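You operate a simulated robot arm through the tools that you are given. There is no shell and no other tool. Be economical: measure what you need, move in short steps, check, and stop when the job is done.

You run a simulated robot arm. Do the job below in one go: nothing can be reset, and whatever is moved stays where it is left.

## Task
Scan the loaded slide again at 2400 dpi, return it to the slide tray and switch the slide scanner off.
Fine: one more scan; watch the display; after the scan slide the feed knob to Free, then open the scanner tray; shut it again; leave the dial set; switch off after the scan.

It is judged by the outcome, as a careful person would: the job done as asked, and still so three seconds after it is handed in. It fails if anything else is knocked over, pushed out of place, dropped, spilled or broken.

## Robot
A 7-joint arm with a two-finger parallel gripper, fixed in place. Base frame: the origin is at the foot of the arm, x ahead of it, y to its left, z up; the work surface is at about z = 0.804. Lengths are in m, angles in degrees, forces in N, time in s.
With the tool pointing down near the work surface it reaches from about 0.3 to 0.7 m from the base axis. Its first joint turns from -66.0 to 66.0 degrees. Payload 1.57 kg.
The tool frame sits at the grasp point between the pads (the TCP): z along the fingers, y along the line on which they close. The tips reach 0.03 m beyond it. Largest opening 0.11 m; finger width 0.024, thickness 0.012; the body of the gripper, 0.048 by 0.112 m, starts 0.078 m behind the TCP.
Orientation is told as [roll, pitch, yaw] about the base's x, y, z axes, in that order, counted from this pose: with the fingers straight down and closing along the base's y, the tool's x points along the base's -x, its y along +y and its z along -z.

## Interface
- The arm moves only by the tool drive_tool. Its argument "increments" is a list of rows, each a list of 7 numbers: the shift along the tool's x, y, z in units of 20 mm (1.0 is 20 mm), then the turn, a rotation vector about the tool's x, y, z in units of 8 degrees (1.0 is 8 degrees), then the gripper command, from -1 (shut) to 1 (fully open), values between in proportion. In form: [[x, y, z, ax, ay, az, hand], ...]. A call has 1 to 12 rows; each row shifts and turns the commanded pose from where the row before left it, along the tool's axes as they then stand. A call with a number of a shift or a turn outside -1 to 1 is refused whole. Each row takes 0.2 s and may step no farther than 0.05 m and 8.6 degrees from the row before; otherwise, or with a gripper value out of range, the whole call is refused. A pose out of reach is approached as far as the arm can. The call stops where the force on the tool passes 40 N (or 10 N more than at its start, if that is more) or the arm is blocked; 0.2 s more then pass. The fingers move at their own pace (about 0.108 m/s each) and stop on an object; they squeeze with about 35 N. The grip force told is the motor's: it shows also when the fingers shut on nothing. Time passes only in rows, and 0.2 s behind the last, so rows that do not move let the fingers close. It gives the time, the measured TCP pose, the force on the tool (base axes), the opening and the grip force at its end, in the units of the frame above (readings bear some noise).
- Cameras (640 x 400 px; columns grow to the right, rows downward): "scene" is fixed at [0.1412, -0.3767, 1.4044]; the picture's right is [0.95, -0.33, 0.00], its down [-0.18, -0.53, -0.83] and it looks along [0.27, 0.78, -0.56] (base axes); focal length 311 px, centre (320, 200). "wrist" rides on the gripper at [-0.036, 0, -0.08] in the tool frame; the picture's right is [0.00, -1.00, 0.00], its down [0.97, 0.00, -0.24] and it looks along [0.24, 0.00, 0.97] (tool axes); focal length 218 px, centre (320, 200).
- capture(camera): a new picture of that camera. It takes no simulated time.
- locate(camera, pixels): for up to 12 pixels [column, row] of the newest picture of that camera ("zoom" is the newest enlarged one), the place [x, y, z] in the base frame of the surface seen there, good to about 0.002 m. It takes no simulated time.
- enlarge(camera, box): a new picture of the part [left, top, right, bottom] of that camera's present view, enlarged. It takes no simulated time.
- hand_in(): hands the job in; it is judged then, once.

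Keep the steps short. Do not move on a guess: measure, check each grasp and each placing, and mend mistakes. In all there are 80 turns and 38 pictures (those below and enlarged ones count). Leave the gripper open and the arm clear of the work at the hand-in unless told otherwise, and finish with a single line.

The tools are called after "Call:" by a JSON object that holds its "fn" and its "kwargs". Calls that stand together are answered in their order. drive_tool: Moves the arm, as the interface text tells. Its arguments: {"type":"object","properties":{"increments":{"type":"array","items":{"type":"array","items":{"type":"number"}}}},"required":["increments"]} The other tools are called the same way: capture (camera) takes a picture; locate (camera, pixels) gives the place of the surface under pixels of a picture; enlarge (camera, box) takes an enlarged picture of a part of a camera's view; hand_in () hands the job in.

At the start:

```text
t: 0.0
tcp_pos: [0.4643, 0.0576, 1.1585]
tool_rot: [0.1, 0.0, 0.0]
contact_force: [0.0, -0.7, 0.1]
gripper_width: 0.1101
grasp_force: 0.1
```

scene: 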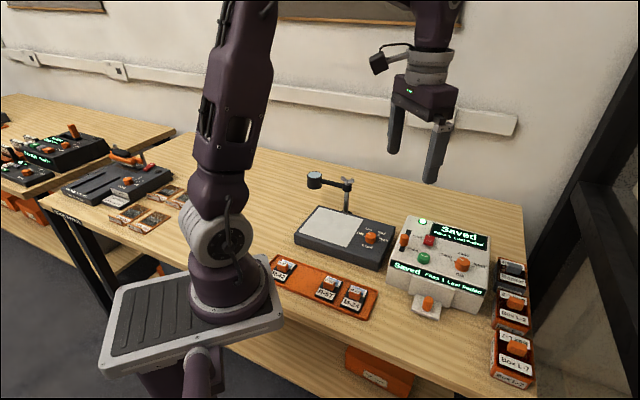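
wrist: 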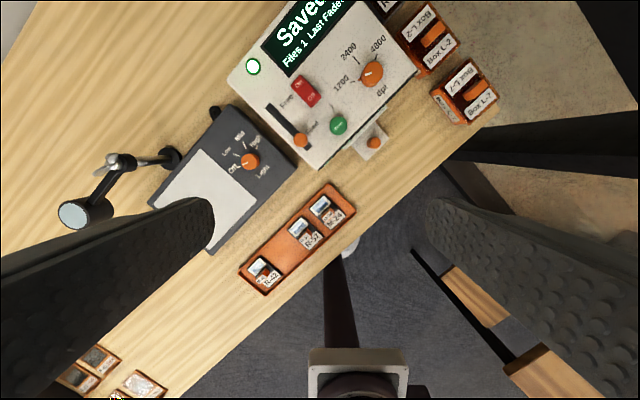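

I see the scanner at right (scene about 440,260) with a dial, green and red buttons, a slider and a tray. I'll enlarge it from both cameras.

Call:
{"fn": "enlarge", "kwargs": {"camera": "scene", "box": [380, 200, 540, 330]}}

Call:
{"fn": "enlarge", "kwargs": {"camera": "wrist", "box": [220, 0, 440, 300]}}

```text
3.08 times, centred on (460, 265) of scene
```

zoom: 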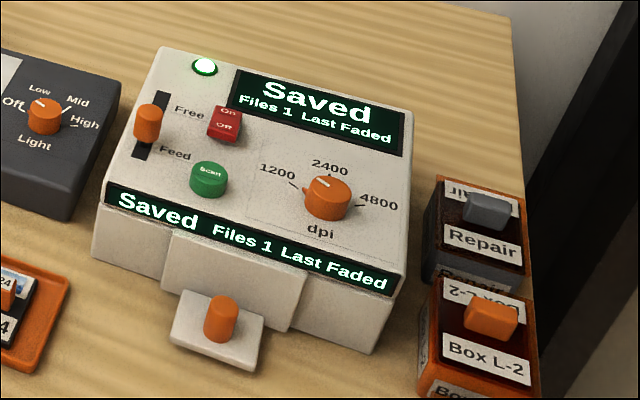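

```text
1.33 times, centred on (330, 150) of wrist
```

zoom: 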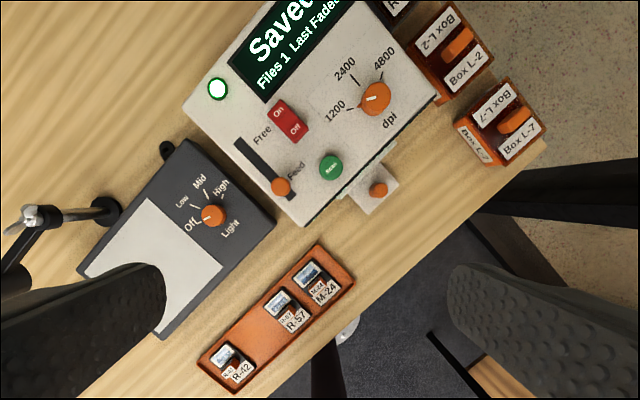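

I'll measure the controls from the enlarged wrist picture.

Call:
{"fn": "locate", "kwargs": {"camera": "zoom", "pixels": [[376, 97], [331, 167], [283, 110], [294, 128], [281, 185], [379, 189], [240, 145], [350, 75], [352, 107], [390, 75], [300, 220], [430, 100]]}}

Call:
{"fn": "locate", "kwargs": {"camera": "wrist", "pixels": [[264, 268], [266, 281], [303, 229], [309, 241], [323, 207], [334, 218], [282, 255], [251, 158], [257, 67], [375, 128], [230, 80], [365, 150]]}}

Call:
{"fn": "enlarge", "kwargs": {"camera": "wrist", "box": [230, 170, 370, 300]}}

Call:
{"fn": "enlarge", "kwargs": {"camera": "wrist", "box": [270, 40, 420, 160]}}

```text
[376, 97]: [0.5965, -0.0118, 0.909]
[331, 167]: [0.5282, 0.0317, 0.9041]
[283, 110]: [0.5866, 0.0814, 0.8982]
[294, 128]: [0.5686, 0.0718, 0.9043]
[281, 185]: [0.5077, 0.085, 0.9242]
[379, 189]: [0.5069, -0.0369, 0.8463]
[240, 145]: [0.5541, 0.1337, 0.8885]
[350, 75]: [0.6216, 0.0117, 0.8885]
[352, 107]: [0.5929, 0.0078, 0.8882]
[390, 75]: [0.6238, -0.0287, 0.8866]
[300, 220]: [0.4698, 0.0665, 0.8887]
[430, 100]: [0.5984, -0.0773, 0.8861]
```

```text
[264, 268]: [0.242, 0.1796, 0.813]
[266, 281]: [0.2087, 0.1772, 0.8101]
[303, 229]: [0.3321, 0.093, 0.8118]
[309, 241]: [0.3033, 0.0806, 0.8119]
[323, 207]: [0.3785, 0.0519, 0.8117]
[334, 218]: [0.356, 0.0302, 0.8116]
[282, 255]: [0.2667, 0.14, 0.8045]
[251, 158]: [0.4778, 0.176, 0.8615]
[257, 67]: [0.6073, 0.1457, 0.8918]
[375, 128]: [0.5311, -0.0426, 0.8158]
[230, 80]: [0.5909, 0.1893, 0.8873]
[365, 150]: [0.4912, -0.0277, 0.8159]
```

```text
3.08 times, centred on (300, 235) of wrist
```

zoom: 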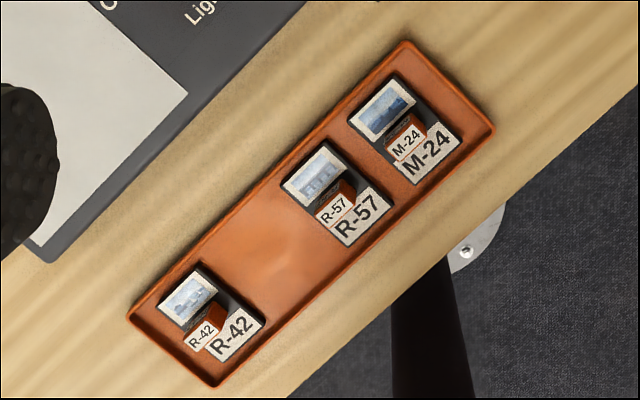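

```text
3.33 times, centred on (345, 100) of wrist
```

zoom: 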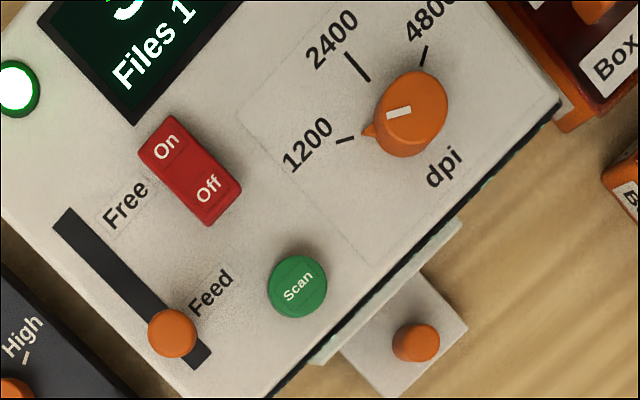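

Locate more detail on the latest enlargement: slot ends, knob, dial, ticks, front edge.

Call:
{"fn": "locate", "kwargs": {"camera": "zoom", "pixels": [[66, 217], [197, 352], [170, 328], [416, 100], [369, 132], [369, 80], [352, 139], [297, 280], [210, 190], [165, 147], [420, 335], [422, 64]]}}

Call:
{"fn": "locate", "kwargs": {"camera": "scene", "pixels": [[406, 252], [487, 297], [420, 216], [512, 238], [430, 300], [411, 310], [439, 319], [270, 273], [368, 315], [312, 284]]}}

```text
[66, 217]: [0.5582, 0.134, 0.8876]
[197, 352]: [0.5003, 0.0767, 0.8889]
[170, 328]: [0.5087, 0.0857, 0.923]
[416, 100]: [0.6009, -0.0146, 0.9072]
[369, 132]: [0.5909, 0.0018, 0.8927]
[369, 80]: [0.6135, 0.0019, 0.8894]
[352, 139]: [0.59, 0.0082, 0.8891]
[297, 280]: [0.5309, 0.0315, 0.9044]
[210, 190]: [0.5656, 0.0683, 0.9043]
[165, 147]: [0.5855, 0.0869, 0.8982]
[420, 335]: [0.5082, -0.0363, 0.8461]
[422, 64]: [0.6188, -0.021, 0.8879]
```

```text
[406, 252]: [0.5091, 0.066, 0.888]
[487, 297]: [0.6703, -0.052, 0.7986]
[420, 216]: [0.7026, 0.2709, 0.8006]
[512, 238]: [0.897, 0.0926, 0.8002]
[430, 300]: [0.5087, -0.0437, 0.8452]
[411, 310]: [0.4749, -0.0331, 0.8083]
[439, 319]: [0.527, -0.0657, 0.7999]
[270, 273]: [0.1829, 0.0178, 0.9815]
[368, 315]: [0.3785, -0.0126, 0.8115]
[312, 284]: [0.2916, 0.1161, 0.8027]
```

Measured: dial axis ≈ (0.597, -0.014), top 0.909, pointer at 1200 (~106°), 2400 tick at ~44°, so it needs a 60–62° clockwise turn. I move above the dial first at safe height, then turn the hand by +75° yaw.

Call:
{"fn": "drive_tool", "kwargs": {"increments": [[-0.827, -0.448, 0.5, 0, 0, 0, 0], [-0.827, -0.448, 0.5, 0, 0, 0, 0], [-0.827, -0.448, 0.5, 0, 0, 0, 0], [-0.827, -0.448, 0.5, 0, 0, 0, 0], [-0.827, -0.448, 0.5, 0, 0, 0, 0], [-0.827, -0.448, 0.5, 0, 0, 0, 0], [-0.827, -0.448, 0.5, 0, 0, 0, 0], [-0.827, -0.448, 0.5, 0, 0, 0, 0]]}}

Call:
{"fn": "drive_tool", "kwargs": {"increments": [[0, 0, 0.4, 0, 0, -1, 0], [0, 0, 0.4, 0, 0, -1, 0], [0, 0, 0.4, 0, 0, -1, 0], [0, 0, 0.4, 0, 0, -1, 0], [0, 0, 0.4, 0, 0, -1, 0], [0, 0, 0.4, 0, 0, -1, 0], [0, 0, 0.4, 0, 0, -1, 0], [0, 0, 0.4, 0, 0, -1, 0], [0, 0, 0.4, 0, 0, -1, 0], [0, 0, 0, 0, 0, -0.375, 0], [0, 0, 0, 0, 0, 0, 0]]}}

Call:
{"fn": "capture", "kwargs": {"camera": "wrist"}}

```text
t: 1.8
tcp_pos: [0.5959, -0.0145, 1.0792]
tool_rot: [0.0, 0.0, 0.1]
contact_force: [0.0, 0.6, -0.1]
gripper_width: 0.0551
grasp_force: 0.0
```

```text
t: 4.2
tcp_pos: [0.5962, -0.014, 1.0052]
tool_rot: [0.0, 0.1, 75.1]
contact_force: [0.3, 0.1, -0.2]
gripper_width: 0.0549
grasp_force: 0.1
```

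```text
31 pictures are left
```

wrist: 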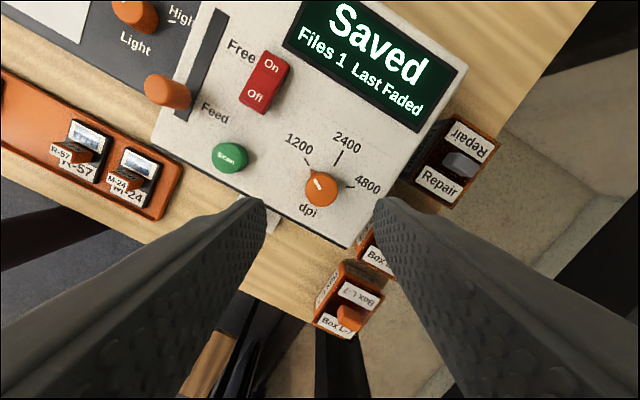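

The hand is above the dial. I check the dial centre and the heights of the nearby boxes.

Call:
{"fn": "locate", "kwargs": {"camera": "wrist", "pixels": [[321, 187], [333, 186], [310, 190], [368, 240], [461, 164], [347, 245], [336, 164], [308, 162], [354, 187], [318, 205]]}}

Call:
{"fn": "enlarge", "kwargs": {"camera": "wrist", "box": [270, 120, 400, 230]}}

```text
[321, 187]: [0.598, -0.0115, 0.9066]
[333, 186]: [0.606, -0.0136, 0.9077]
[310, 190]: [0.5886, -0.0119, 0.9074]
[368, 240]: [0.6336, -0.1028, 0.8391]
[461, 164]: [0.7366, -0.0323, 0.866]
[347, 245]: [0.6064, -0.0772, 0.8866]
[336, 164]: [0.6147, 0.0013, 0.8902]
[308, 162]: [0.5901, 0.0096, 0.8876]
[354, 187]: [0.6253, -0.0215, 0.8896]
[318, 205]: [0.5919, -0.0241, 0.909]
```

```text
3.64 times, centred on (335, 175) of wrist
```

zoom: 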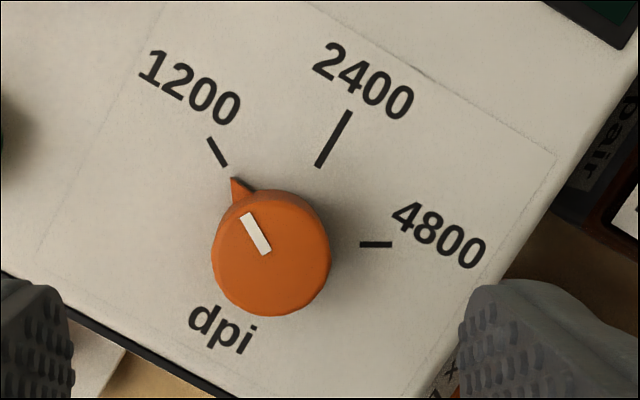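

Dial centre confirmed at (0.597, -0.0135), directly under the tool. I descend to TCP z≈0.925 and close on the knob.

Call:
{"fn": "drive_tool", "kwargs": {"increments": [[0, 0, 0.8, 0, 0, 0, 0], [0, 0, 0.8, 0, 0, 0, 0], [0, 0, 0.8, 0, 0, 0, 0], [0, 0, 0.8, 0, 0, 0, 0], [0, 0, 0.85, 0, 0, 0, 0], [0, 0, 0, 0, 0, 0, 0], [0, 0, 0, 0, 0, 0, -1], [0, 0, 0, 0, 0, 0, -1], [0, 0, 0, 0, 0, 0, -1]]}}

```text
t: 6.2
tcp_pos: [0.5971, -0.0133, 0.9254]
tool_rot: [-0.3, 0.0, 74.9]
contact_force: [17.9, -3.7, -11.8]
gripper_width: 0.0272
grasp_force: 37.8
```

Gripped at 27 mm width. Now I turn clockwise about 61°.

Call:
{"fn": "drive_tool", "kwargs": {"increments": [[0, 0, 0, 0, 0, 0.9, -1], [0, 0, 0, 0, 0, 0.9, -1], [0, 0, 0, 0, 0, 0.9, -1], [0, 0, 0, 0, 0, 0.9, -1], [0, 0, 0, 0, 0, 0.9, -1], [0, 0, 0, 0, 0, 0.9, -1], [0, 0, 0, 0, 0, 0.9, -1], [0, 0, 0, 0, 0, 0.9, -1], [0, 0, 0, 0, 0, 0.4, -1], [0, 0, 0, 0, 0, 0, -1]]}}

Call:
{"fn": "enlarge", "kwargs": {"camera": "scene", "box": [380, 200, 540, 330]}}

```text
t: 8.4
tcp_pos: [0.5982, -0.0148, 0.9253]
tool_rot: [0.0, -0.2, 14.1]
contact_force: [23.3, -14.8, -0.9]
gripper_width: 0.0272
grasp_force: 37.8
```

```text
3.08 times, centred on (460, 265) of scene
```

zoom: 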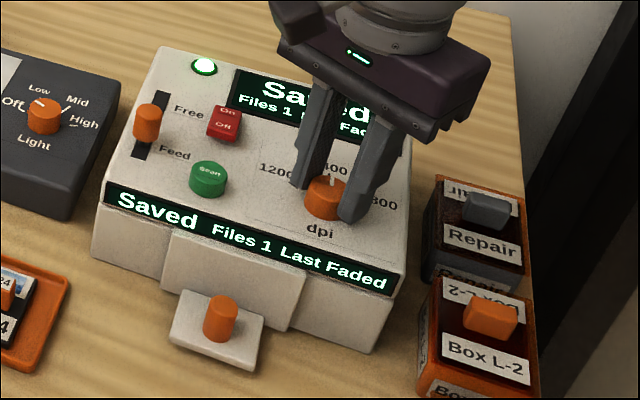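

The dial turned (tool yaw 14°). I release, rise 80 mm and check the pointer.

Call:
{"fn": "drive_tool", "kwargs": {"increments": [[0, 0, 0, 0, 0, 0, 0], [0, 0, 0, 0, 0, 0, 0], [0, 0, -0.8, 0, 0, 0, 0], [0, 0, -0.9, 0, 0, 0, 0], [0, 0, -0.9, 0, 0, 0, 0], [0, 0, -0.9, 0, 0, 0, 0], [0, 0, -0.5, 0, 0, 0, 0], [0, 0, 0, 0, 0, 0, 0]]}}

Call:
{"fn": "enlarge", "kwargs": {"camera": "wrist", "box": [220, 60, 420, 230]}}

```text
t: 10.2
tcp_pos: [0.597, -0.0136, 1.0046]
tool_rot: [0.0, 0.0, 14.2]
contact_force: [0.1, 0.7, -0.4]
gripper_width: 0.0549
grasp_force: 0.1
```

```text
2.35 times, centred on (320, 145) of wrist
```

zoom: 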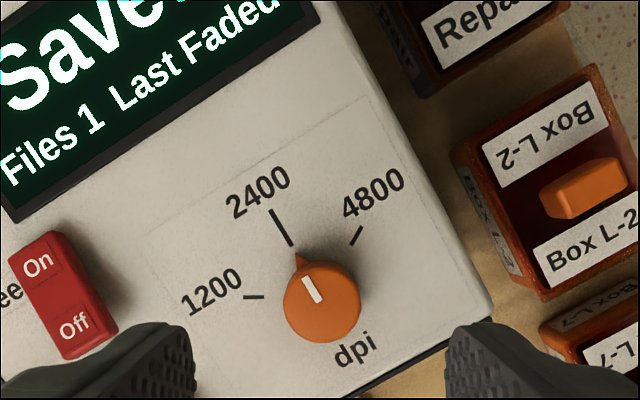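

The pointer is on 2400. Next I close the fingers and hover over the Scan button (0.530, 0.032).

Call:
{"fn": "drive_tool", "kwargs": {"increments": [[0.678, 0.755, 0, 0, 0, 0, -1], [0.678, 0.755, 0, 0, 0, 0, -1], [0.678, 0.755, 0, 0, 0, 0, -1], [0.678, 0.755, 0, 0, 0, 0, -1], [0, 0, 0.9, 0, 0, 0, -1], [0, 0, 0.9, 0, 0, 0, -1], [0, 0, 0.9, 0, 0, 0, -1], [0, 0, 0.25, 0, 0, 0, -1], [0, 0, 0, 0, 0, 0, -1]]}}

Call:
{"fn": "enlarge", "kwargs": {"camera": "wrist", "box": [220, 60, 420, 230]}}

```text
t: 12.2
tcp_pos: [0.5292, 0.0303, 0.946]
tool_rot: [0.0, 0.0, 14.2]
contact_force: [-0.3, -0.5, 0.4]
gripper_width: 0.0003
grasp_force: 21.2
```

```text
2.35 times, centred on (320, 145) of wrist
```

zoom: 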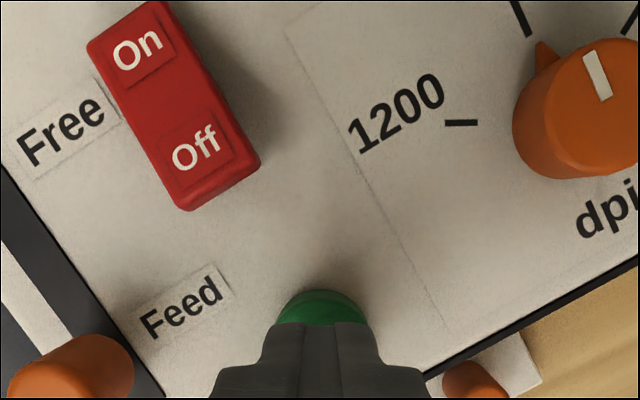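

The closed tips sit right above the green button. I press down about 5–6 mm past its top.

Call:
{"fn": "drive_tool", "kwargs": {"increments": [[0, 0, 0.3, 0, 0, 0, -1], [0, 0, 0.2, 0, 0, 0, -1], [0, 0, 0.1, 0, 0, 0, -1], [0, 0, 0.1, 0, 0, 0, -1], [0, 0, 0.1, 0, 0, 0, -1]]}}

Call:
{"fn": "enlarge", "kwargs": {"camera": "scene", "box": [380, 200, 540, 330]}}

```text
t: 13.4
tcp_pos: [0.53, 0.0305, 0.9294]
tool_rot: [0.1, 0.0, 14.2]
contact_force: [-0.2, 1.1, 2.2]
gripper_width: 0.0001
grasp_force: 20.9
```

```text
3.08 times, centred on (460, 265) of scene
```

zoom: 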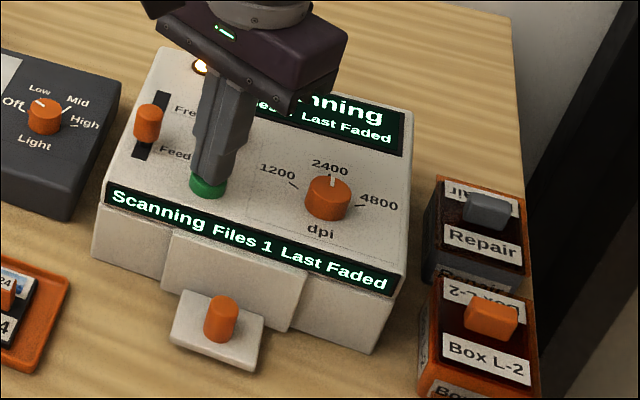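

The display reads "Scanning". I lift off and go above the feed knob, turning to yaw 45° and opening, while the scan runs.

Call:
{"fn": "drive_tool", "kwargs": {"increments": [[0, 0, -0.8, 0, 0, 0, -1], [0, 0, -0.9, 0, 0, 0, -1], [0, 0, -0.9, 0, 0, 0, -1], [0, 0, -0.9, 0, 0, 0, -1], [0.118, 0.978, 0, 0, 0, 0, -0.1], [0.118, 0.978, 0, 0, 0, 0, -0.1], [0.118, 0.978, 0, 0, 0, 0, -0.1], [0, 0, 0, 0, 0, -0.96, -0.1], [0, 0, 0, 0, 0, -0.96, -0.1], [0, 0, 0, 0, 0, -0.96, -0.1], [0, 0, 0, 0, 0, -0.96, -0.1], [0, 0, 0, 0, 0, 0, -0.1]]}}

Call:
{"fn": "capture", "kwargs": {"camera": "wrist"}}

Call:
{"fn": "enlarge", "kwargs": {"camera": "scene", "box": [380, 200, 540, 330]}}

```text
t: 16.0
tcp_pos: [0.5072, 0.0865, 0.9996]
tool_rot: [0.1, 0.0, 45.1]
contact_force: [0.2, 0.8, 0.2]
gripper_width: 0.0494
grasp_force: 0.1
```

```text
25 pictures are left
```

wrist: 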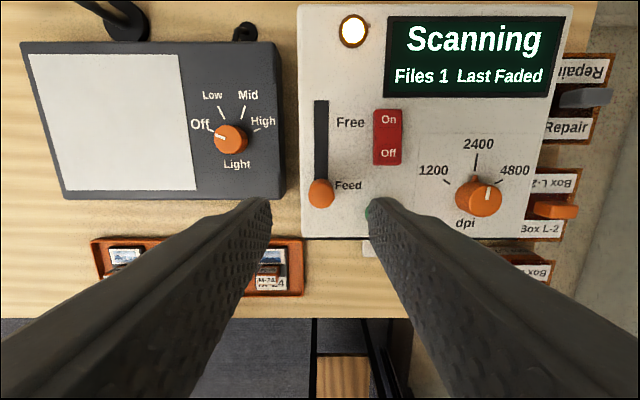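

```text
3.08 times, centred on (460, 265) of scene
```

zoom: 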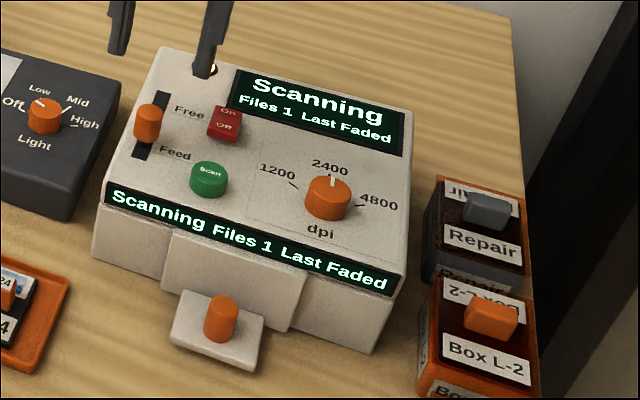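

Still scanning. I locate the knob and wait about 2.5 s without moving.

Call:
{"fn": "locate", "kwargs": {"camera": "wrist", "pixels": [[320, 185], [320, 203], [320, 105], [329, 103]]}}

Call:
{"fn": "drive_tool", "kwargs": {"increments": [[0, 0, 0, 0, 0, 0, -0.1], [0, 0, 0, 0, 0, 0, -0.1], [0, 0, 0, 0, 0, 0, -0.1], [0, 0, 0, 0, 0, 0, -0.1], [0, 0, 0, 0, 0, 0, -0.1], [0, 0, 0, 0, 0, 0, -0.1], [0, 0, 0, 0, 0, 0, -0.1], [0, 0, 0, 0, 0, 0, -0.1], [0, 0, 0, 0, 0, 0, -0.1], [0, 0, 0, 0, 0, 0, -0.1], [0, 0, 0, 0, 0, 0, -0.1], [0, 0, 0, 0, 0, 0, -0.1]]}}

Call:
{"fn": "capture", "kwargs": {"camera": "wrist"}}

```text
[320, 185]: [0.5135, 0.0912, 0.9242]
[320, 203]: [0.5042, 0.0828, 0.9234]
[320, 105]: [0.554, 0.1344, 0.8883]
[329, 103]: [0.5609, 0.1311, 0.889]
```

```text
t: 18.6
tcp_pos: [0.5081, 0.0872, 1.0005]
tool_rot: [0.0, 0.0, 44.9]
contact_force: [0.1, 0.5, -0.3]
gripper_width: 0.0495
grasp_force: 0.1
```

```text
23 pictures are left
```

wrist: 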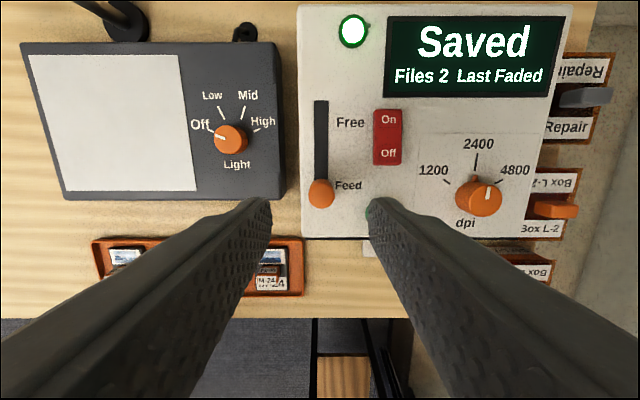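

Display: "Saved, Files 2" – scan done. I descend onto the feed knob (TCP z≈0.932) and grip it.

Call:
{"fn": "drive_tool", "kwargs": {"increments": [[0, 0, 0.85, 0, 0, 0, -0.1], [0, 0, 0.85, 0, 0, 0, -0.1], [0, 0, 0.85, 0, 0, 0, -0.1], [0, 0, 0.85, 0, 0, 0, -0.1], [0, 0, 0, 0, 0, 0, -0.1], [0, 0, 0, 0, 0, 0, -1], [0, 0, 0, 0, 0, 0, -1], [0, 0, 0, 0, 0, 0, -1]]}}

```text
t: 20.4
tcp_pos: [0.5085, 0.0856, 0.9322]
tool_rot: [-0.2, 0.0, 44.9]
contact_force: [14.6, -12.7, -11.2]
gripper_width: 0.0183
grasp_force: 33.0
```

Gripped (18 mm). I slide it along +45° toward Free, in small steps.

Call:
{"fn": "drive_tool", "kwargs": {"increments": [[-0.45, 0, 0, 0, 0, 0, -1], [-0.45, 0, 0, 0, 0, 0, -1], [-0.45, 0, 0, 0, 0, 0, -1], [-0.45, 0, 0, 0, 0, 0, -1], [-0.45, 0, 0, 0, 0, 0, -1], [-0.25, 0, 0, 0, 0, 0, -1], [-0.2, 0, 0, 0, 0, 0, -1], [0, 0, 0, 0, 0, 0, -1]]}}

Call:
{"fn": "enlarge", "kwargs": {"camera": "scene", "box": [380, 200, 540, 330]}}

```text
t: 22.2
tcp_pos: [0.5461, 0.1236, 0.9318]
tool_rot: [-0.1, 0.0, 44.9]
contact_force: [20.8, -18.9, -11.8]
gripper_width: 0.0184
grasp_force: 33.1
```

```text
3.08 times, centred on (460, 265) of scene
```

zoom: 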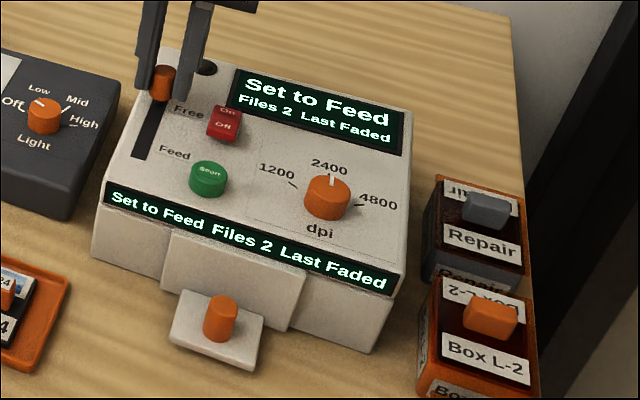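

The knob is at the Free end (display "Set to Feed" acknowledges it left Feed). I release, rise, and move above the scanner tray knob.

Call:
{"fn": "drive_tool", "kwargs": {"increments": [[-0.1, 0, 0, 0, 0, 0, -1], [0, 0, 0, 0, 0, 0, -0.1], [0, 0, 0, 0, 0, 0, -0.1], [0, 0, -0.9, 0, 0, 0, -0.1], [0, 0, -0.9, 0, 0, 0, -0.1], [0, 0, -0.9, 0, 0, 0, -0.1], [0, 0, -0.6, 0, 0, 0, -0.1]]}}

Call:
{"fn": "drive_tool", "kwargs": {"increments": [[0.9, -0.55, 0, 0, 0, 0, -0.1], [0.9, -0.55, 0, 0, 0, 0, -0.1], [0.9, -0.55, 0, 0, 0, 0, -0.1], [0.9, -0.55, 0, 0, 0, 0, -0.1], [0.9, -0.55, 0, 0, 0, 0, -0.1], [0.9, -0.55, 0, 0, 0, 0, -0.1], [0.9, -0.55, 0, 0, 0, 0, -0.1], [0.9, -0.55, 0, 0, 0, 0, -0.1], [0, 0, 0, 0, 0, 0, -0.1]]}}

Call:
{"fn": "capture", "kwargs": {"camera": "wrist"}}

```text
t: 23.8
tcp_pos: [0.5463, 0.1248, 0.9983]
tool_rot: [0.1, 0.0, 45.0]
contact_force: [0.0, -0.3, -0.6]
gripper_width: 0.0495
grasp_force: 0.0
```

```text
t: 25.8
tcp_pos: [0.5081, -0.038, 0.9972]
tool_rot: [0.1, 0.1, 44.9]
contact_force: [-0.1, -0.1, 0.1]
gripper_width: 0.0496
grasp_force: 0.1
```

```text
21 pictures are left
```

wrist: 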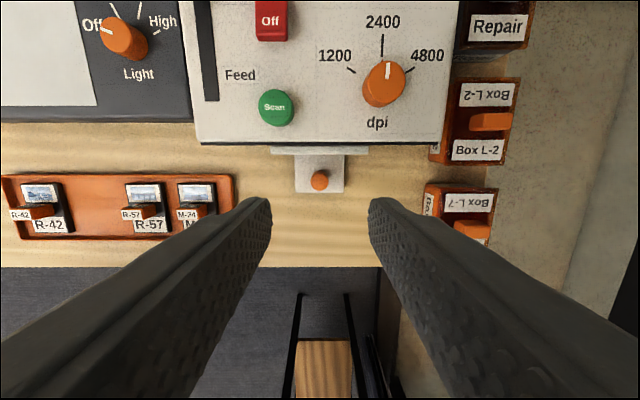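

The tray knob is at (320,180). I measure it and its surroundings.

Call:
{"fn": "locate", "kwargs": {"camera": "wrist", "pixels": [[320, 175], [320, 186], [313, 180], [327, 180], [320, 152], [320, 144], [297, 188], [343, 188], [320, 260], [430, 190]]}}

Call:
{"fn": "enlarge", "kwargs": {"camera": "wrist", "box": [260, 120, 380, 210]}}

```text
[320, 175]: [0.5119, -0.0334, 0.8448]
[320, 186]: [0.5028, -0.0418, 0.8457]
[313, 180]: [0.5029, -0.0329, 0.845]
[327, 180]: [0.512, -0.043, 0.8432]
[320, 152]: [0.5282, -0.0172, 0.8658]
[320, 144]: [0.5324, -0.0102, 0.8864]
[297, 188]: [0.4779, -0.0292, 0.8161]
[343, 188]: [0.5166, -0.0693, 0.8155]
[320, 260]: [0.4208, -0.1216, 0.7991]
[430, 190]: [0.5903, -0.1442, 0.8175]
```

```text
4.44 times, centred on (320, 165) of wrist
```

zoom: 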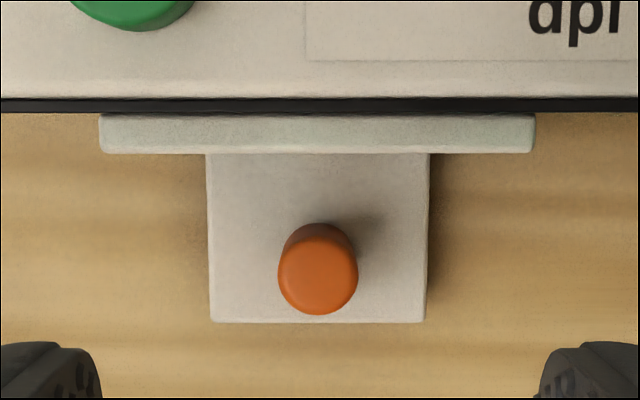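

The knob centre (0.5075,-0.0376) is under the tool. I descend to TCP z≈0.854 and grip.

Call:
{"fn": "drive_tool", "kwargs": {"increments": [[0, 0, 0.9, 0, 0, 0, -0.1], [0, 0, 0.9, 0, 0, 0, -0.1], [0, 0, 0.9, 0, 0, 0, -0.1], [0, 0, 0.9, 0, 0, 0, -0.1], [0, 0, 0.9, 0, 0, 0, -0.1], [0, 0, 0.9, 0, 0, 0, -0.1], [0, 0, 0.9, 0, 0, 0, -0.1], [0, 0, 0.85, 0, 0, 0, -0.1], [0, 0, 0, 0, 0, 0, -0.1], [0, 0, 0, 0, 0, 0, -1], [0, 0, 0, 0, 0, 0, -1], [0, 0, 0, 0, 0, 0, -1]]}}

```text
t: 28.4
tcp_pos: [0.5059, -0.0379, 0.8541]
tool_rot: [0.1, 0.0, 44.9]
contact_force: [-4.0, 4.2, -1.5]
gripper_width: 0.019
grasp_force: 33.2
```

Gripped (19 mm). I pull along tool +x (out of the scanner), 60 mm at first.

Call:
{"fn": "drive_tool", "kwargs": {"increments": [[0.3, 0, 0, 0, 0, 0, -1], [0.3, 0, 0, 0, 0, 0, -1], [0.4, 0, 0, 0, 0, 0, -1], [0.4, 0, 0, 0, 0, 0, -1], [0.4, 0, 0, 0, 0, 0, -1], [0.4, 0, 0, 0, 0, 0, -1], [0.4, 0, 0, 0, 0, 0, -1], [0.4, 0, 0, 0, 0, 0, -1], [0, 0, 0, 0, 0, 0, -1]]}}

Call:
{"fn": "enlarge", "kwargs": {"camera": "scene", "box": [360, 200, 520, 340]}}

```text
t: 30.4
tcp_pos: [0.4643, -0.0818, 0.8537]
tool_rot: [0.1, 0.0, 45.0]
contact_force: [-7.1, 7.2, -5.8]
gripper_width: 0.0188
grasp_force: 32.7
```

```text
2.86 times, centred on (440, 270) of scene
```

zoom: 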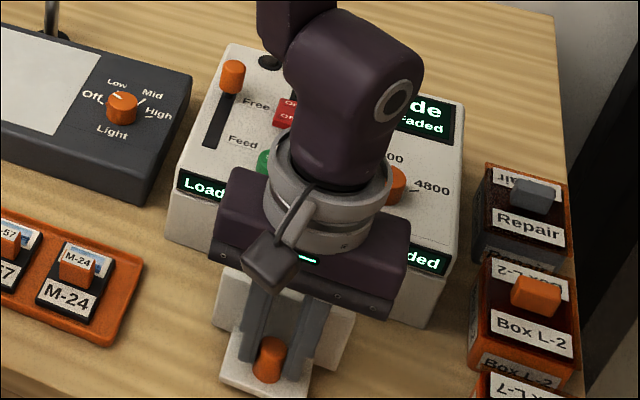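

The drawer moved 60 mm; display says "Load slide". I look with the wrist camera at what's exposed.

Call:
{"fn": "capture", "kwargs": {"camera": "wrist"}}

```text
18 pictures are left
```

wrist: 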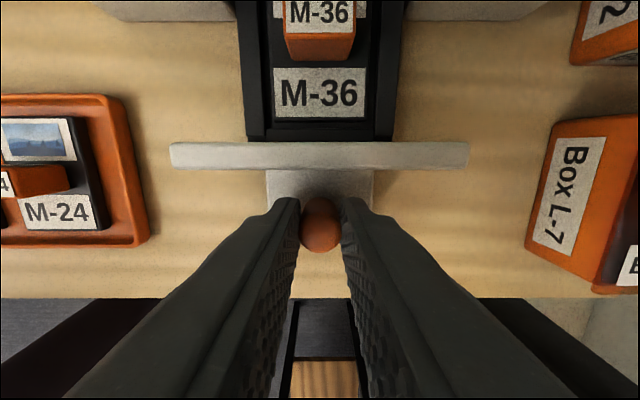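

Slide M-36 is partly exposed; I pull further in small steps, up to 40 mm or until the stop.

Call:
{"fn": "drive_tool", "kwargs": {"increments": [[0.3, 0, 0, 0, 0, 0, -1], [0.3, 0, 0, 0, 0, 0, -1], [0.3, 0, 0, 0, 0, 0, -1], [0.3, 0, 0, 0, 0, 0, -1], [0.2, 0, 0, 0, 0, 0, -1], [0.2, 0, 0, 0, 0, 0, -1], [0.2, 0, 0, 0, 0, 0, -1], [0, 0, 0, 0, 0, 0, -1]]}}

Call:
{"fn": "capture", "kwargs": {"camera": "wrist"}}

```text
t: 32.2
tcp_pos: [0.4407, -0.1042, 0.8553]
tool_rot: [-0.1, -0.3, 45.2]
contact_force: [4.3, 32.0, -14.2]
gripper_width: 0.0187
grasp_force: 32.9
```

```text
17 pictures are left
```

wrist: 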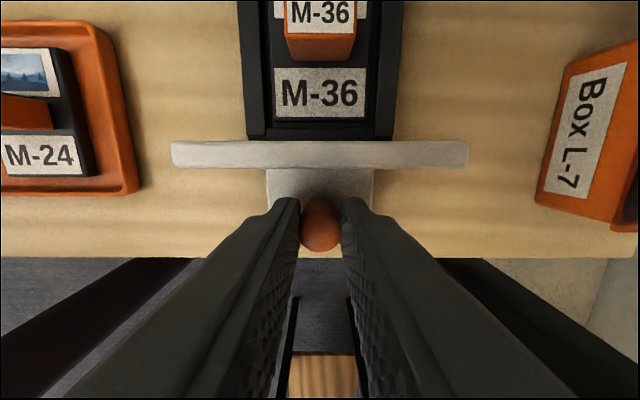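

The drawer is at its stop. I release (opening to 50 mm only) and rise to look.

Call:
{"fn": "drive_tool", "kwargs": {"increments": [[-0.2, 0, 0, 0, 0, 0, -1], [0, 0, 0, 0, 0, 0, -0.1], [0, 0, 0, 0, 0, 0, -0.1], [0, 0, -0.9, 0, 0, 0, -0.1], [0, 0, -0.9, 0, 0, 0, -0.1], [0, 0, -0.9, 0, 0, 0, -0.1], [0, 0, -0.9, 0, 0, 0, -0.1], [0, 0, -0.9, 0, 0, 0, -0.1], [0, 0, -0.9, 0, 0, 0, -0.1], [-0.8, 0, -0.9, 0, 0, 0, -0.1], [-0.8, 0, 0, 0, 0, 0, -0.1], [0, 0, 0, 0, 0, 0, -0.1]]}}

Call:
{"fn": "enlarge", "kwargs": {"camera": "wrist", "box": [240, 60, 400, 220]}}

```text
t: 34.8
tcp_pos: [0.4654, -0.0801, 0.9809]
tool_rot: [0.1, -0.1, 44.9]
contact_force: [0.9, 0.3, -0.1]
gripper_width: 0.0496
grasp_force: 0.0
```

```text
2.50 times, centred on (320, 140) of wrist
```

zoom: 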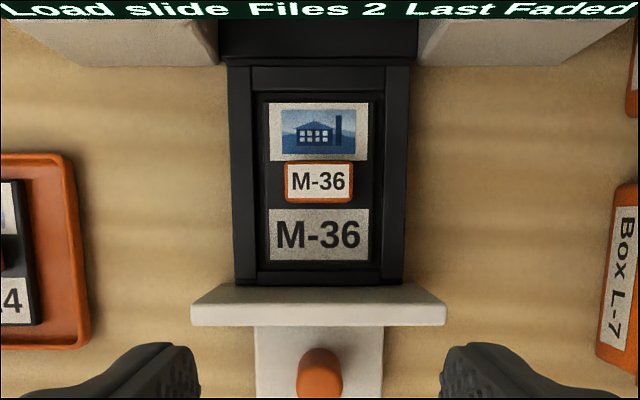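

The slide M-36 lies in the drawer with an orange handle in the middle. I measure handle, slide corners and the scanner face.

Call:
{"fn": "locate", "kwargs": {"camera": "zoom", "pixels": [[319, 181], [290, 181], [348, 181], [319, 167], [319, 197], [270, 105], [370, 105], [262, 268], [376, 268], [319, 150], [319, 215], [320, 62]]}}

Call:
{"fn": "enlarge", "kwargs": {"camera": "scene", "box": [250, 220, 470, 350]}}

```text
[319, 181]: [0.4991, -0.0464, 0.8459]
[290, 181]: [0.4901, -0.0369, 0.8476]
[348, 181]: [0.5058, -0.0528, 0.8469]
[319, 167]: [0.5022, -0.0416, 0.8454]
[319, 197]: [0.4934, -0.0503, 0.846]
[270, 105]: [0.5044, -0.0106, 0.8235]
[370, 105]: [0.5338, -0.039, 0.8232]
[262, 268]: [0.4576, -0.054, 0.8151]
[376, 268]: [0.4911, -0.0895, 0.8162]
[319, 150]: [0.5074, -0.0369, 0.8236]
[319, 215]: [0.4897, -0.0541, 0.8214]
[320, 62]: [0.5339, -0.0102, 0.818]
```

```text
2.91 times, centred on (360, 285) of scene
```

zoom: 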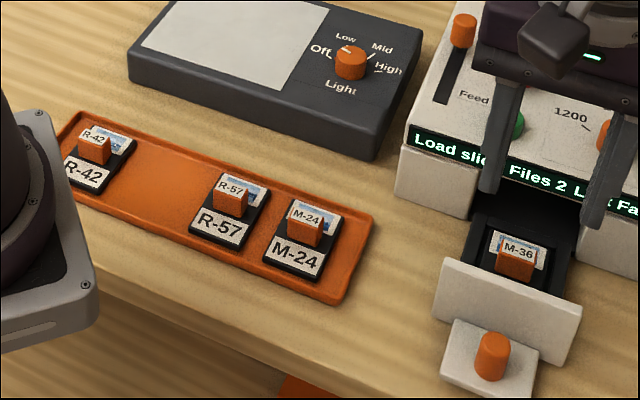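

Handle top centre ≈ (0.4985,-0.0457), 23 mm wide, top z 0.846. I measure the tray's slides for the empty place, and hover above M-36's handle.

Call:
{"fn": "locate", "kwargs": {"camera": "zoom", "pixels": [[96, 142], [231, 194], [306, 222], [519, 252], [66, 112], [370, 215], [342, 302], [150, 180], [85, 176], [218, 226], [294, 256]]}}

Call:
{"fn": "drive_tool", "kwargs": {"increments": [[-0.8, 0, 0, 0, 0, 0, -0.1], [-0.8, 0, 0, 0, 0, 0, -0.1], [-0.79, 0.05, 0, 0, 0, 0, -0.1], [0, 0, 0.9, 0, 0, 0, -0.1], [0, 0, 0.9, 0, 0, 0, -0.1], [0, 0, 0.9, 0, 0, 0, -0.1], [0, 0, 0, 0, 0, 0, -0.1]]}}

Call:
{"fn": "capture", "kwargs": {"camera": "wrist"}}

```text
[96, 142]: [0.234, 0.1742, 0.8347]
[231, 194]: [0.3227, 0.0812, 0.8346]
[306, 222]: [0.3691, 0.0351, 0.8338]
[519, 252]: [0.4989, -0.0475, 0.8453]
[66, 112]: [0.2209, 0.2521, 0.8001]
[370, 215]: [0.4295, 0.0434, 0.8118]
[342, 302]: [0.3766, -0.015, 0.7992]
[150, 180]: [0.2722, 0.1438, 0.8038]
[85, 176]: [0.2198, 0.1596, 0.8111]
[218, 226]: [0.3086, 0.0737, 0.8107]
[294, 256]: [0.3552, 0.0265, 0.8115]
```

```text
t: 36.4
tcp_pos: [0.4979, -0.0459, 0.9265]
tool_rot: [0.0, 0.1, 44.8]
contact_force: [0.1, -0.6, 0.1]
gripper_width: 0.0495
grasp_force: 0.0
```

```text
14 pictures are left
```

wrist: 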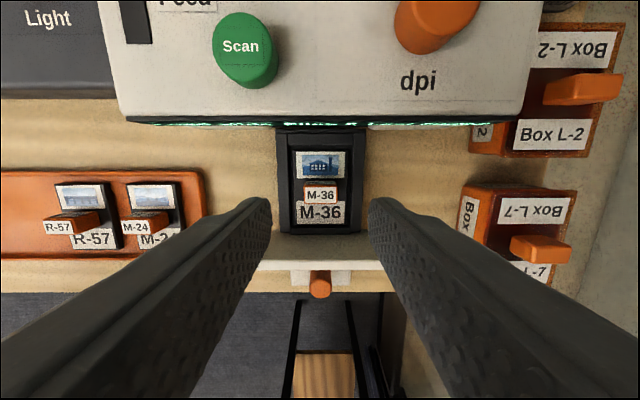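

The handle is centred between the fingers. I descend to TCP z≈0.858 and grip it.

Call:
{"fn": "drive_tool", "kwargs": {"increments": [[0, 0, 0.9, 0, 0, 0, -0.1], [0, 0, 0.9, 0, 0, 0, -0.1], [0, 0, 0.9, 0, 0, 0, -0.1], [0, 0, 0.7, 0, 0, 0, -0.1], [0, 0, 0, 0, 0, 0, -0.1], [0, 0, 0, 0, 0, 0, -1], [0, 0, 0, 0, 0, 0, -1], [0, 0, 0, 0, 0, 0, -1]]}}

```text
t: 38.2
tcp_pos: [0.4983, -0.0459, 0.8577]
tool_rot: [0.0, -0.1, 44.9]
contact_force: [0.5, 0.5, 0.7]
gripper_width: 0.0247
grasp_force: 35.3
```

Gripped at 25 mm. I lift slowly by 60 mm and check.

Call:
{"fn": "drive_tool", "kwargs": {"increments": [[0, 0, -0.3, 0, 0, 0, -1], [0, 0, -0.4, 0, 0, 0, -1], [0, 0, -0.5, 0, 0, 0, -1], [0, 0, -0.6, 0, 0, 0, -1], [0, 0, -0.7, 0, 0, 0, -1], [0, 0, -0.7, 0, 0, 0, -1], [0, 0, 0, 0, 0, 0, -1]]}}

Call:
{"fn": "capture", "kwargs": {"camera": "wrist"}}

```text
t: 39.8
tcp_pos: [0.4982, -0.0455, 0.9228]
tool_rot: [0.0, 0.0, 44.9]
contact_force: [-0.3, 0.4, 0.4]
gripper_width: 0.0
grasp_force: 21.2
```

```text
13 pictures are left
```

wrist: 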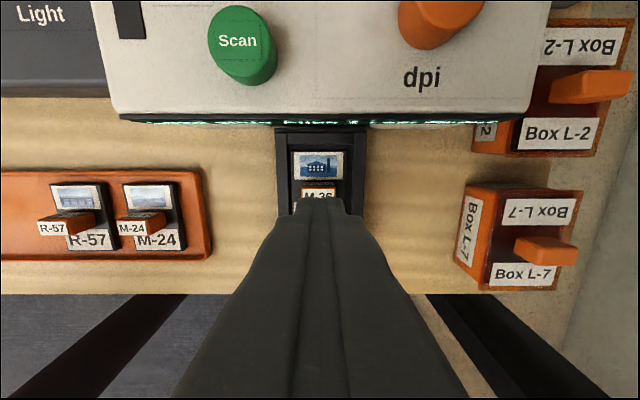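

The grip slipped off; the slide stayed in the drawer. I open, rise a bit, and look at the handle's shape.

Call:
{"fn": "drive_tool", "kwargs": {"increments": [[0, 0, -0.5, 0, 0, 0, -0.1], [0.8, 0, -0.5, 0, 0, 0, -0.1], [0.8, 0, -0.5, 0, 0, 0, -0.1], [0.8, 0, 0, 0, 0, 0, -0.1], [0, 0, 0, 0, 0, 0, -0.1]]}}

Call:
{"fn": "enlarge", "kwargs": {"camera": "wrist", "box": [280, 90, 360, 170]}}

Call:
{"fn": "enlarge", "kwargs": {"camera": "scene", "box": [395, 280, 460, 330]}}

```text
t: 41.0
tcp_pos: [0.4638, -0.0795, 0.9523]
tool_rot: [0.0, 0.0, 44.9]
contact_force: [0.7, 0.2, -0.4]
gripper_width: 0.0495
grasp_force: 0.0
```

```text
5.00 times, centred on (320, 130) of wrist
```

zoom: 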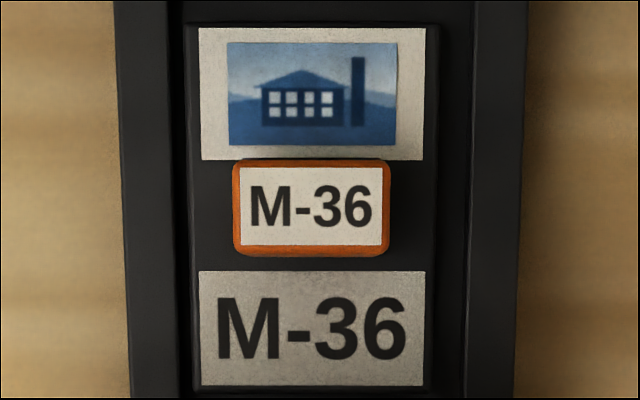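

```text
8.00 times, centred on (428, 305) of scene
```

zoom: 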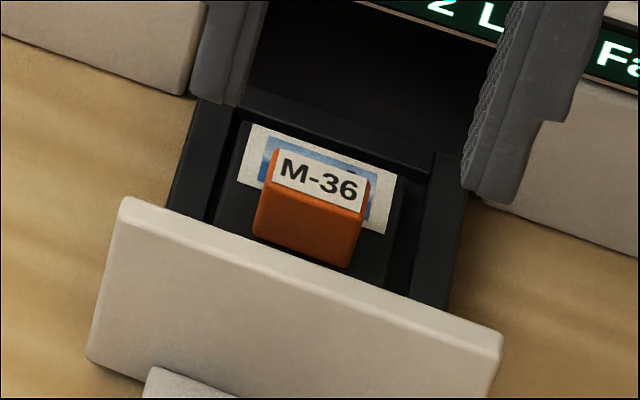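

The handle is a plain upright block, ~24×14 mm; slide still seated. I go back, grip deeper (TCP z≈0.8555), and allow more closing time.

Call:
{"fn": "drive_tool", "kwargs": {"increments": [[-0.8, 0, 0, 0, 0, 0, -0.1], [-0.8, 0, 0, 0, 0, 0, -0.1], [-0.8, 0, 0, 0, 0, 0, -0.1], [0, 0, 0.9, 0, 0, 0, -0.1], [0, 0, 0.9, 0, 0, 0, -0.1], [0, 0, 0.9, 0, 0, 0, -0.1], [0, 0, 0.9, 0, 0, 0, -0.1], [0, 0, 0.9, 0, 0, 0, -0.1], [0, 0, 0.32, 0, 0, 0, -0.1], [0, 0, 0, 0, 0, 0, -0.1]]}}

Call:
{"fn": "drive_tool", "kwargs": {"increments": [[0, 0, 0, 0, 0, 0, -1], [0, 0, 0, 0, 0, 0, -1], [0, 0, 0, 0, 0, 0, -1], [0, 0, 0, 0, 0, 0, -1], [0, 0, -0.1, 0, 0, 0, -1], [0, 0, -0.1, 0, 0, 0, -1]]}}

```text
t: 43.2
tcp_pos: [0.4972, -0.0461, 0.8565]
tool_rot: [0.0, 0.1, 44.9]
contact_force: [0.7, 0.1, -0.5]
gripper_width: 0.0494
grasp_force: 0.0
```

```text
t: 44.6
tcp_pos: [0.4972, -0.0459, 0.8593]
tool_rot: [0.0, 0.0, 44.9]
contact_force: [-0.5, -1.5, -0.6]
gripper_width: 0.0248
grasp_force: 35.1
```

Still gripping at 24.8 mm after 3–4 mm lift with no load. I raise another 8 mm in tiny steps and look.

Call:
{"fn": "drive_tool", "kwargs": {"increments": [[0, 0, -0.1, 0, 0, 0, -1], [0, 0, -0.1, 0, 0, 0, -1], [0, 0, -0.1, 0, 0, 0, -1], [0, 0, -0.1, 0, 0, 0, -1]]}}

Call:
{"fn": "enlarge", "kwargs": {"camera": "scene", "box": [395, 260, 475, 330]}}

```text
t: 45.6
tcp_pos: [0.4983, -0.0466, 0.8695]
tool_rot: [-0.1, 0.0, 44.9]
contact_force: [0.0, 0.8, 0.1]
gripper_width: 0.0245
grasp_force: 34.7
```

```text
5.71 times, centred on (435, 295) of scene
```

zoom: 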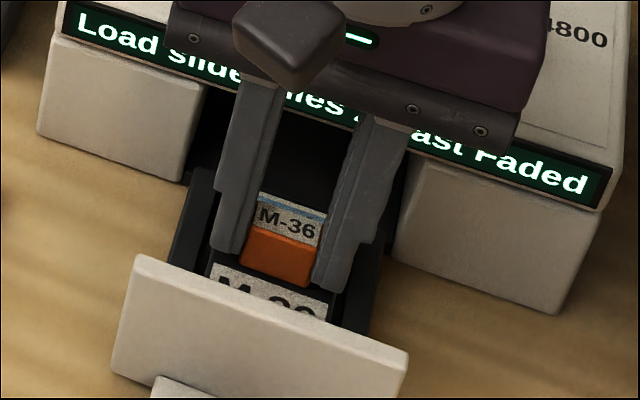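

The slide is rising with the hand now. I continue slowly to ~z 0.90 and check width.

Call:
{"fn": "drive_tool", "kwargs": {"increments": [[0, 0, -0.12, 0, 0, 0, -1], [0, 0, -0.14, 0, 0, 0, -1], [0, 0, -0.16, 0, 0, 0, -1], [0, 0, -0.18, 0, 0, 0, -1], [0, 0, -0.18, 0, 0, 0, -1], [0, 0, -0.2, 0, 0, 0, -1], [0, 0, -0.2, 0, 0, 0, -1], [0, 0, -0.2, 0, 0, 0, -1], [0, 0, -0.2, 0, 0, 0, -1], [0, 0, -0.1, 0, 0, 0, -1]]}}

Call:
{"fn": "capture", "kwargs": {"camera": "wrist"}}

```text
t: 47.8
tcp_pos: [0.4979, -0.0464, 0.902]
tool_rot: [0.0, 0.1, 44.9]
contact_force: [0.7, 0.7, -0.9]
gripper_width: 0.0248
grasp_force: 35.1
```

```text
9 pictures are left
```

wrist: 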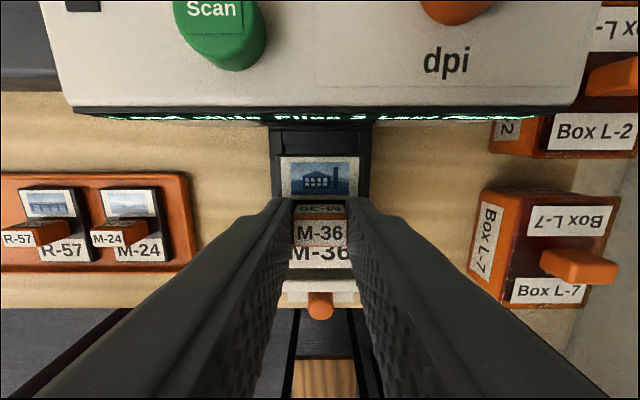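

The slide is held firmly. I carry it slowly to the left toward the empty tray place (TCP target 0.277, 0.129).

Call:
{"fn": "drive_tool", "kwargs": {"increments": [[0, 0.2, -0.1, 0, 0, 0, -1], [0, 0.35, -0.15, 0, 0, 0, -1], [0.08, 0.5, -0.15, 0, 0, 0, -1], [0.08, 0.6, -0.15, 0, 0, 0, -1], [0.08, 0.6, -0.1, 0, 0, 0, -1], [0.08, 0.6, 0, 0, 0, 0, -1], [0.08, 0.6, 0, 0, 0, 0, -1], [0.08, 0.6, 0, 0, 0, 0, -1], [0.08, 0.6, 0, 0, 0, 0, -1], [0.08, 0.6, 0, 0, 0, 0, -1], [0.08, 0.6, 0, 0, 0, 0, -1], [0.08, 0.45, 0, 0, 0, 0, -1]]}}

Call:
{"fn": "drive_tool", "kwargs": {"increments": [[0.08, 0.5, 0, 0, 0, 0, -1], [0.08, 0.6, 0, 0, 0, 0, -1], [0.08, 0.6, 0, 0, 0, 0, -1], [0.08, 0.6, 0, 0, 0, 0, -1], [0.08, 0.6, 0, 0, 0, 0, -1], [0.08, 0.6, 0, 0, 0, 0, -1], [0.08, 0.6, 0, 0, 0, 0, -1], [0.08, 0.6, 0, 0, 0, 0, -1], [0.08, 0.6, 0, 0, 0, 0, -1], [0.08, 0.6, 0, 0, 0, 0, -1], [0, 0.5, 0, 0, 0, 0, -1], [0, 0.4, 0, 0, 0, 0, -1]]}}

```text
t: 50.4
tcp_pos: [0.3976, 0.0315, 0.9156]
tool_rot: [0.0, -0.1, 44.9]
contact_force: [-0.3, 0.9, -0.5]
gripper_width: 0.0249
grasp_force: 35.5
```

```text
t: 53.0
tcp_pos: [0.2909, 0.1158, 0.9145]
tool_rot: [0.1, 0.0, 44.9]
contact_force: [-0.3, 0.2, -0.1]
gripper_width: 0.0248
grasp_force: 35.1
```

Still held at 24.8 mm. I go the last 19 mm and look.

Call:
{"fn": "drive_tool", "kwargs": {"increments": [[0, 0.3, 0, 0, 0, 0, -1], [0, 0.35, 0, 0, 0, 0, -1], [0.02, 0.32, 0, 0, 0, 0, -1], [0, 0, 0, 0, 0, 0, -1]]}}

Call:
{"fn": "capture", "kwargs": {"camera": "wrist"}}

```text
t: 54.0
tcp_pos: [0.2746, 0.1304, 0.9148]
tool_rot: [0.0, 0.0, 44.9]
contact_force: [0.8, -0.1, -1.2]
gripper_width: 0.0249
grasp_force: 35.3
```

```text
8 pictures are left
```

wrist: 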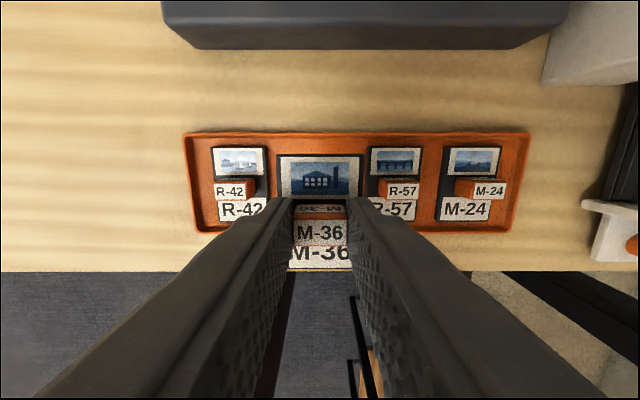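

It is centred between R-42 and R-57. I lower slowly to ~z 0.848, then the last millimetres.

Call:
{"fn": "drive_tool", "kwargs": {"increments": [[0, 0, 0.2, 0, 0, 0, -1], [0, 0, 0.35, 0, 0, 0, -1], [0, 0, 0.45, 0, 0, 0, -1], [0, 0, 0.45, 0, 0, 0, -1], [0, 0, 0.45, 0, 0, 0, -1], [0, 0, 0.45, 0, 0, 0, -1], [0, 0, 0.4, 0, 0, 0, -1], [0, 0, 0.25, 0, 0, 0, -1], [0, 0, 0.15, 0, 0, 0, -1], [0, 0, 0.1, 0, 0, 0, -1], [0, 0, 0, 0, 0, 0, -1]]}}

```text
t: 56.4
tcp_pos: [0.276, 0.1309, 0.8506]
tool_rot: [0.0, 0.1, 44.8]
contact_force: [-0.3, 0.9, -0.2]
gripper_width: 0.0247
grasp_force: 35.0
```

No contact yet (z 0.8506). I go down 1 mm per row until touch.

Call:
{"fn": "drive_tool", "kwargs": {"increments": [[0, 0, 0.07, 0, 0, 0, -1], [0, 0, 0.06, 0, 0, 0, -1], [0, 0, 0.05, 0, 0, 0, -1], [0, 0, 0.05, 0, 0, 0, -1], [0, 0, 0, 0, 0, 0, -1]]}}

```text
t: 57.6
tcp_pos: [0.2759, 0.1301, 0.8442]
tool_rot: [0.0, 0.0, 44.9]
contact_force: [0.5, 0.0, -0.3]
gripper_width: 0.0249
grasp_force: 34.6
```

Call:
{"fn": "drive_tool", "kwargs": {"increments": [[0, 0, 0.05, 0, 0, 0, -1], [0, 0, 0.05, 0, 0, 0, -1], [0, 0, 0, 0, 0, 0, -1]]}}

Call:
{"fn": "enlarge", "kwargs": {"camera": "scene", "box": [260, 240, 390, 330]}}

```text
t: 58.4
tcp_pos: [0.2767, 0.1303, 0.8437]
tool_rot: [0.0, -0.1, 44.9]
contact_force: [0.5, 0.2, 38.8]
gripper_width: 0.0247
grasp_force: 35.7
```

```text
4.44 times, centred on (325, 285) of scene
```

zoom: 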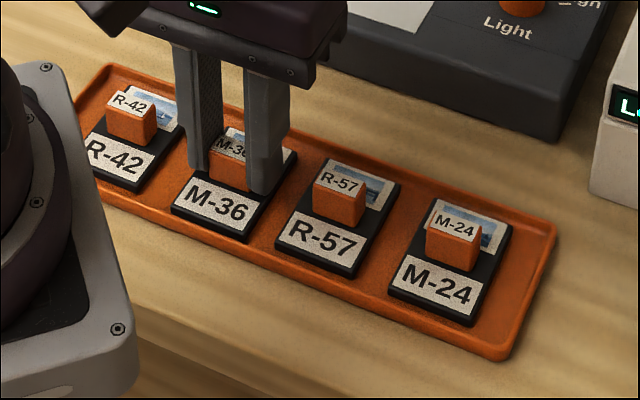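

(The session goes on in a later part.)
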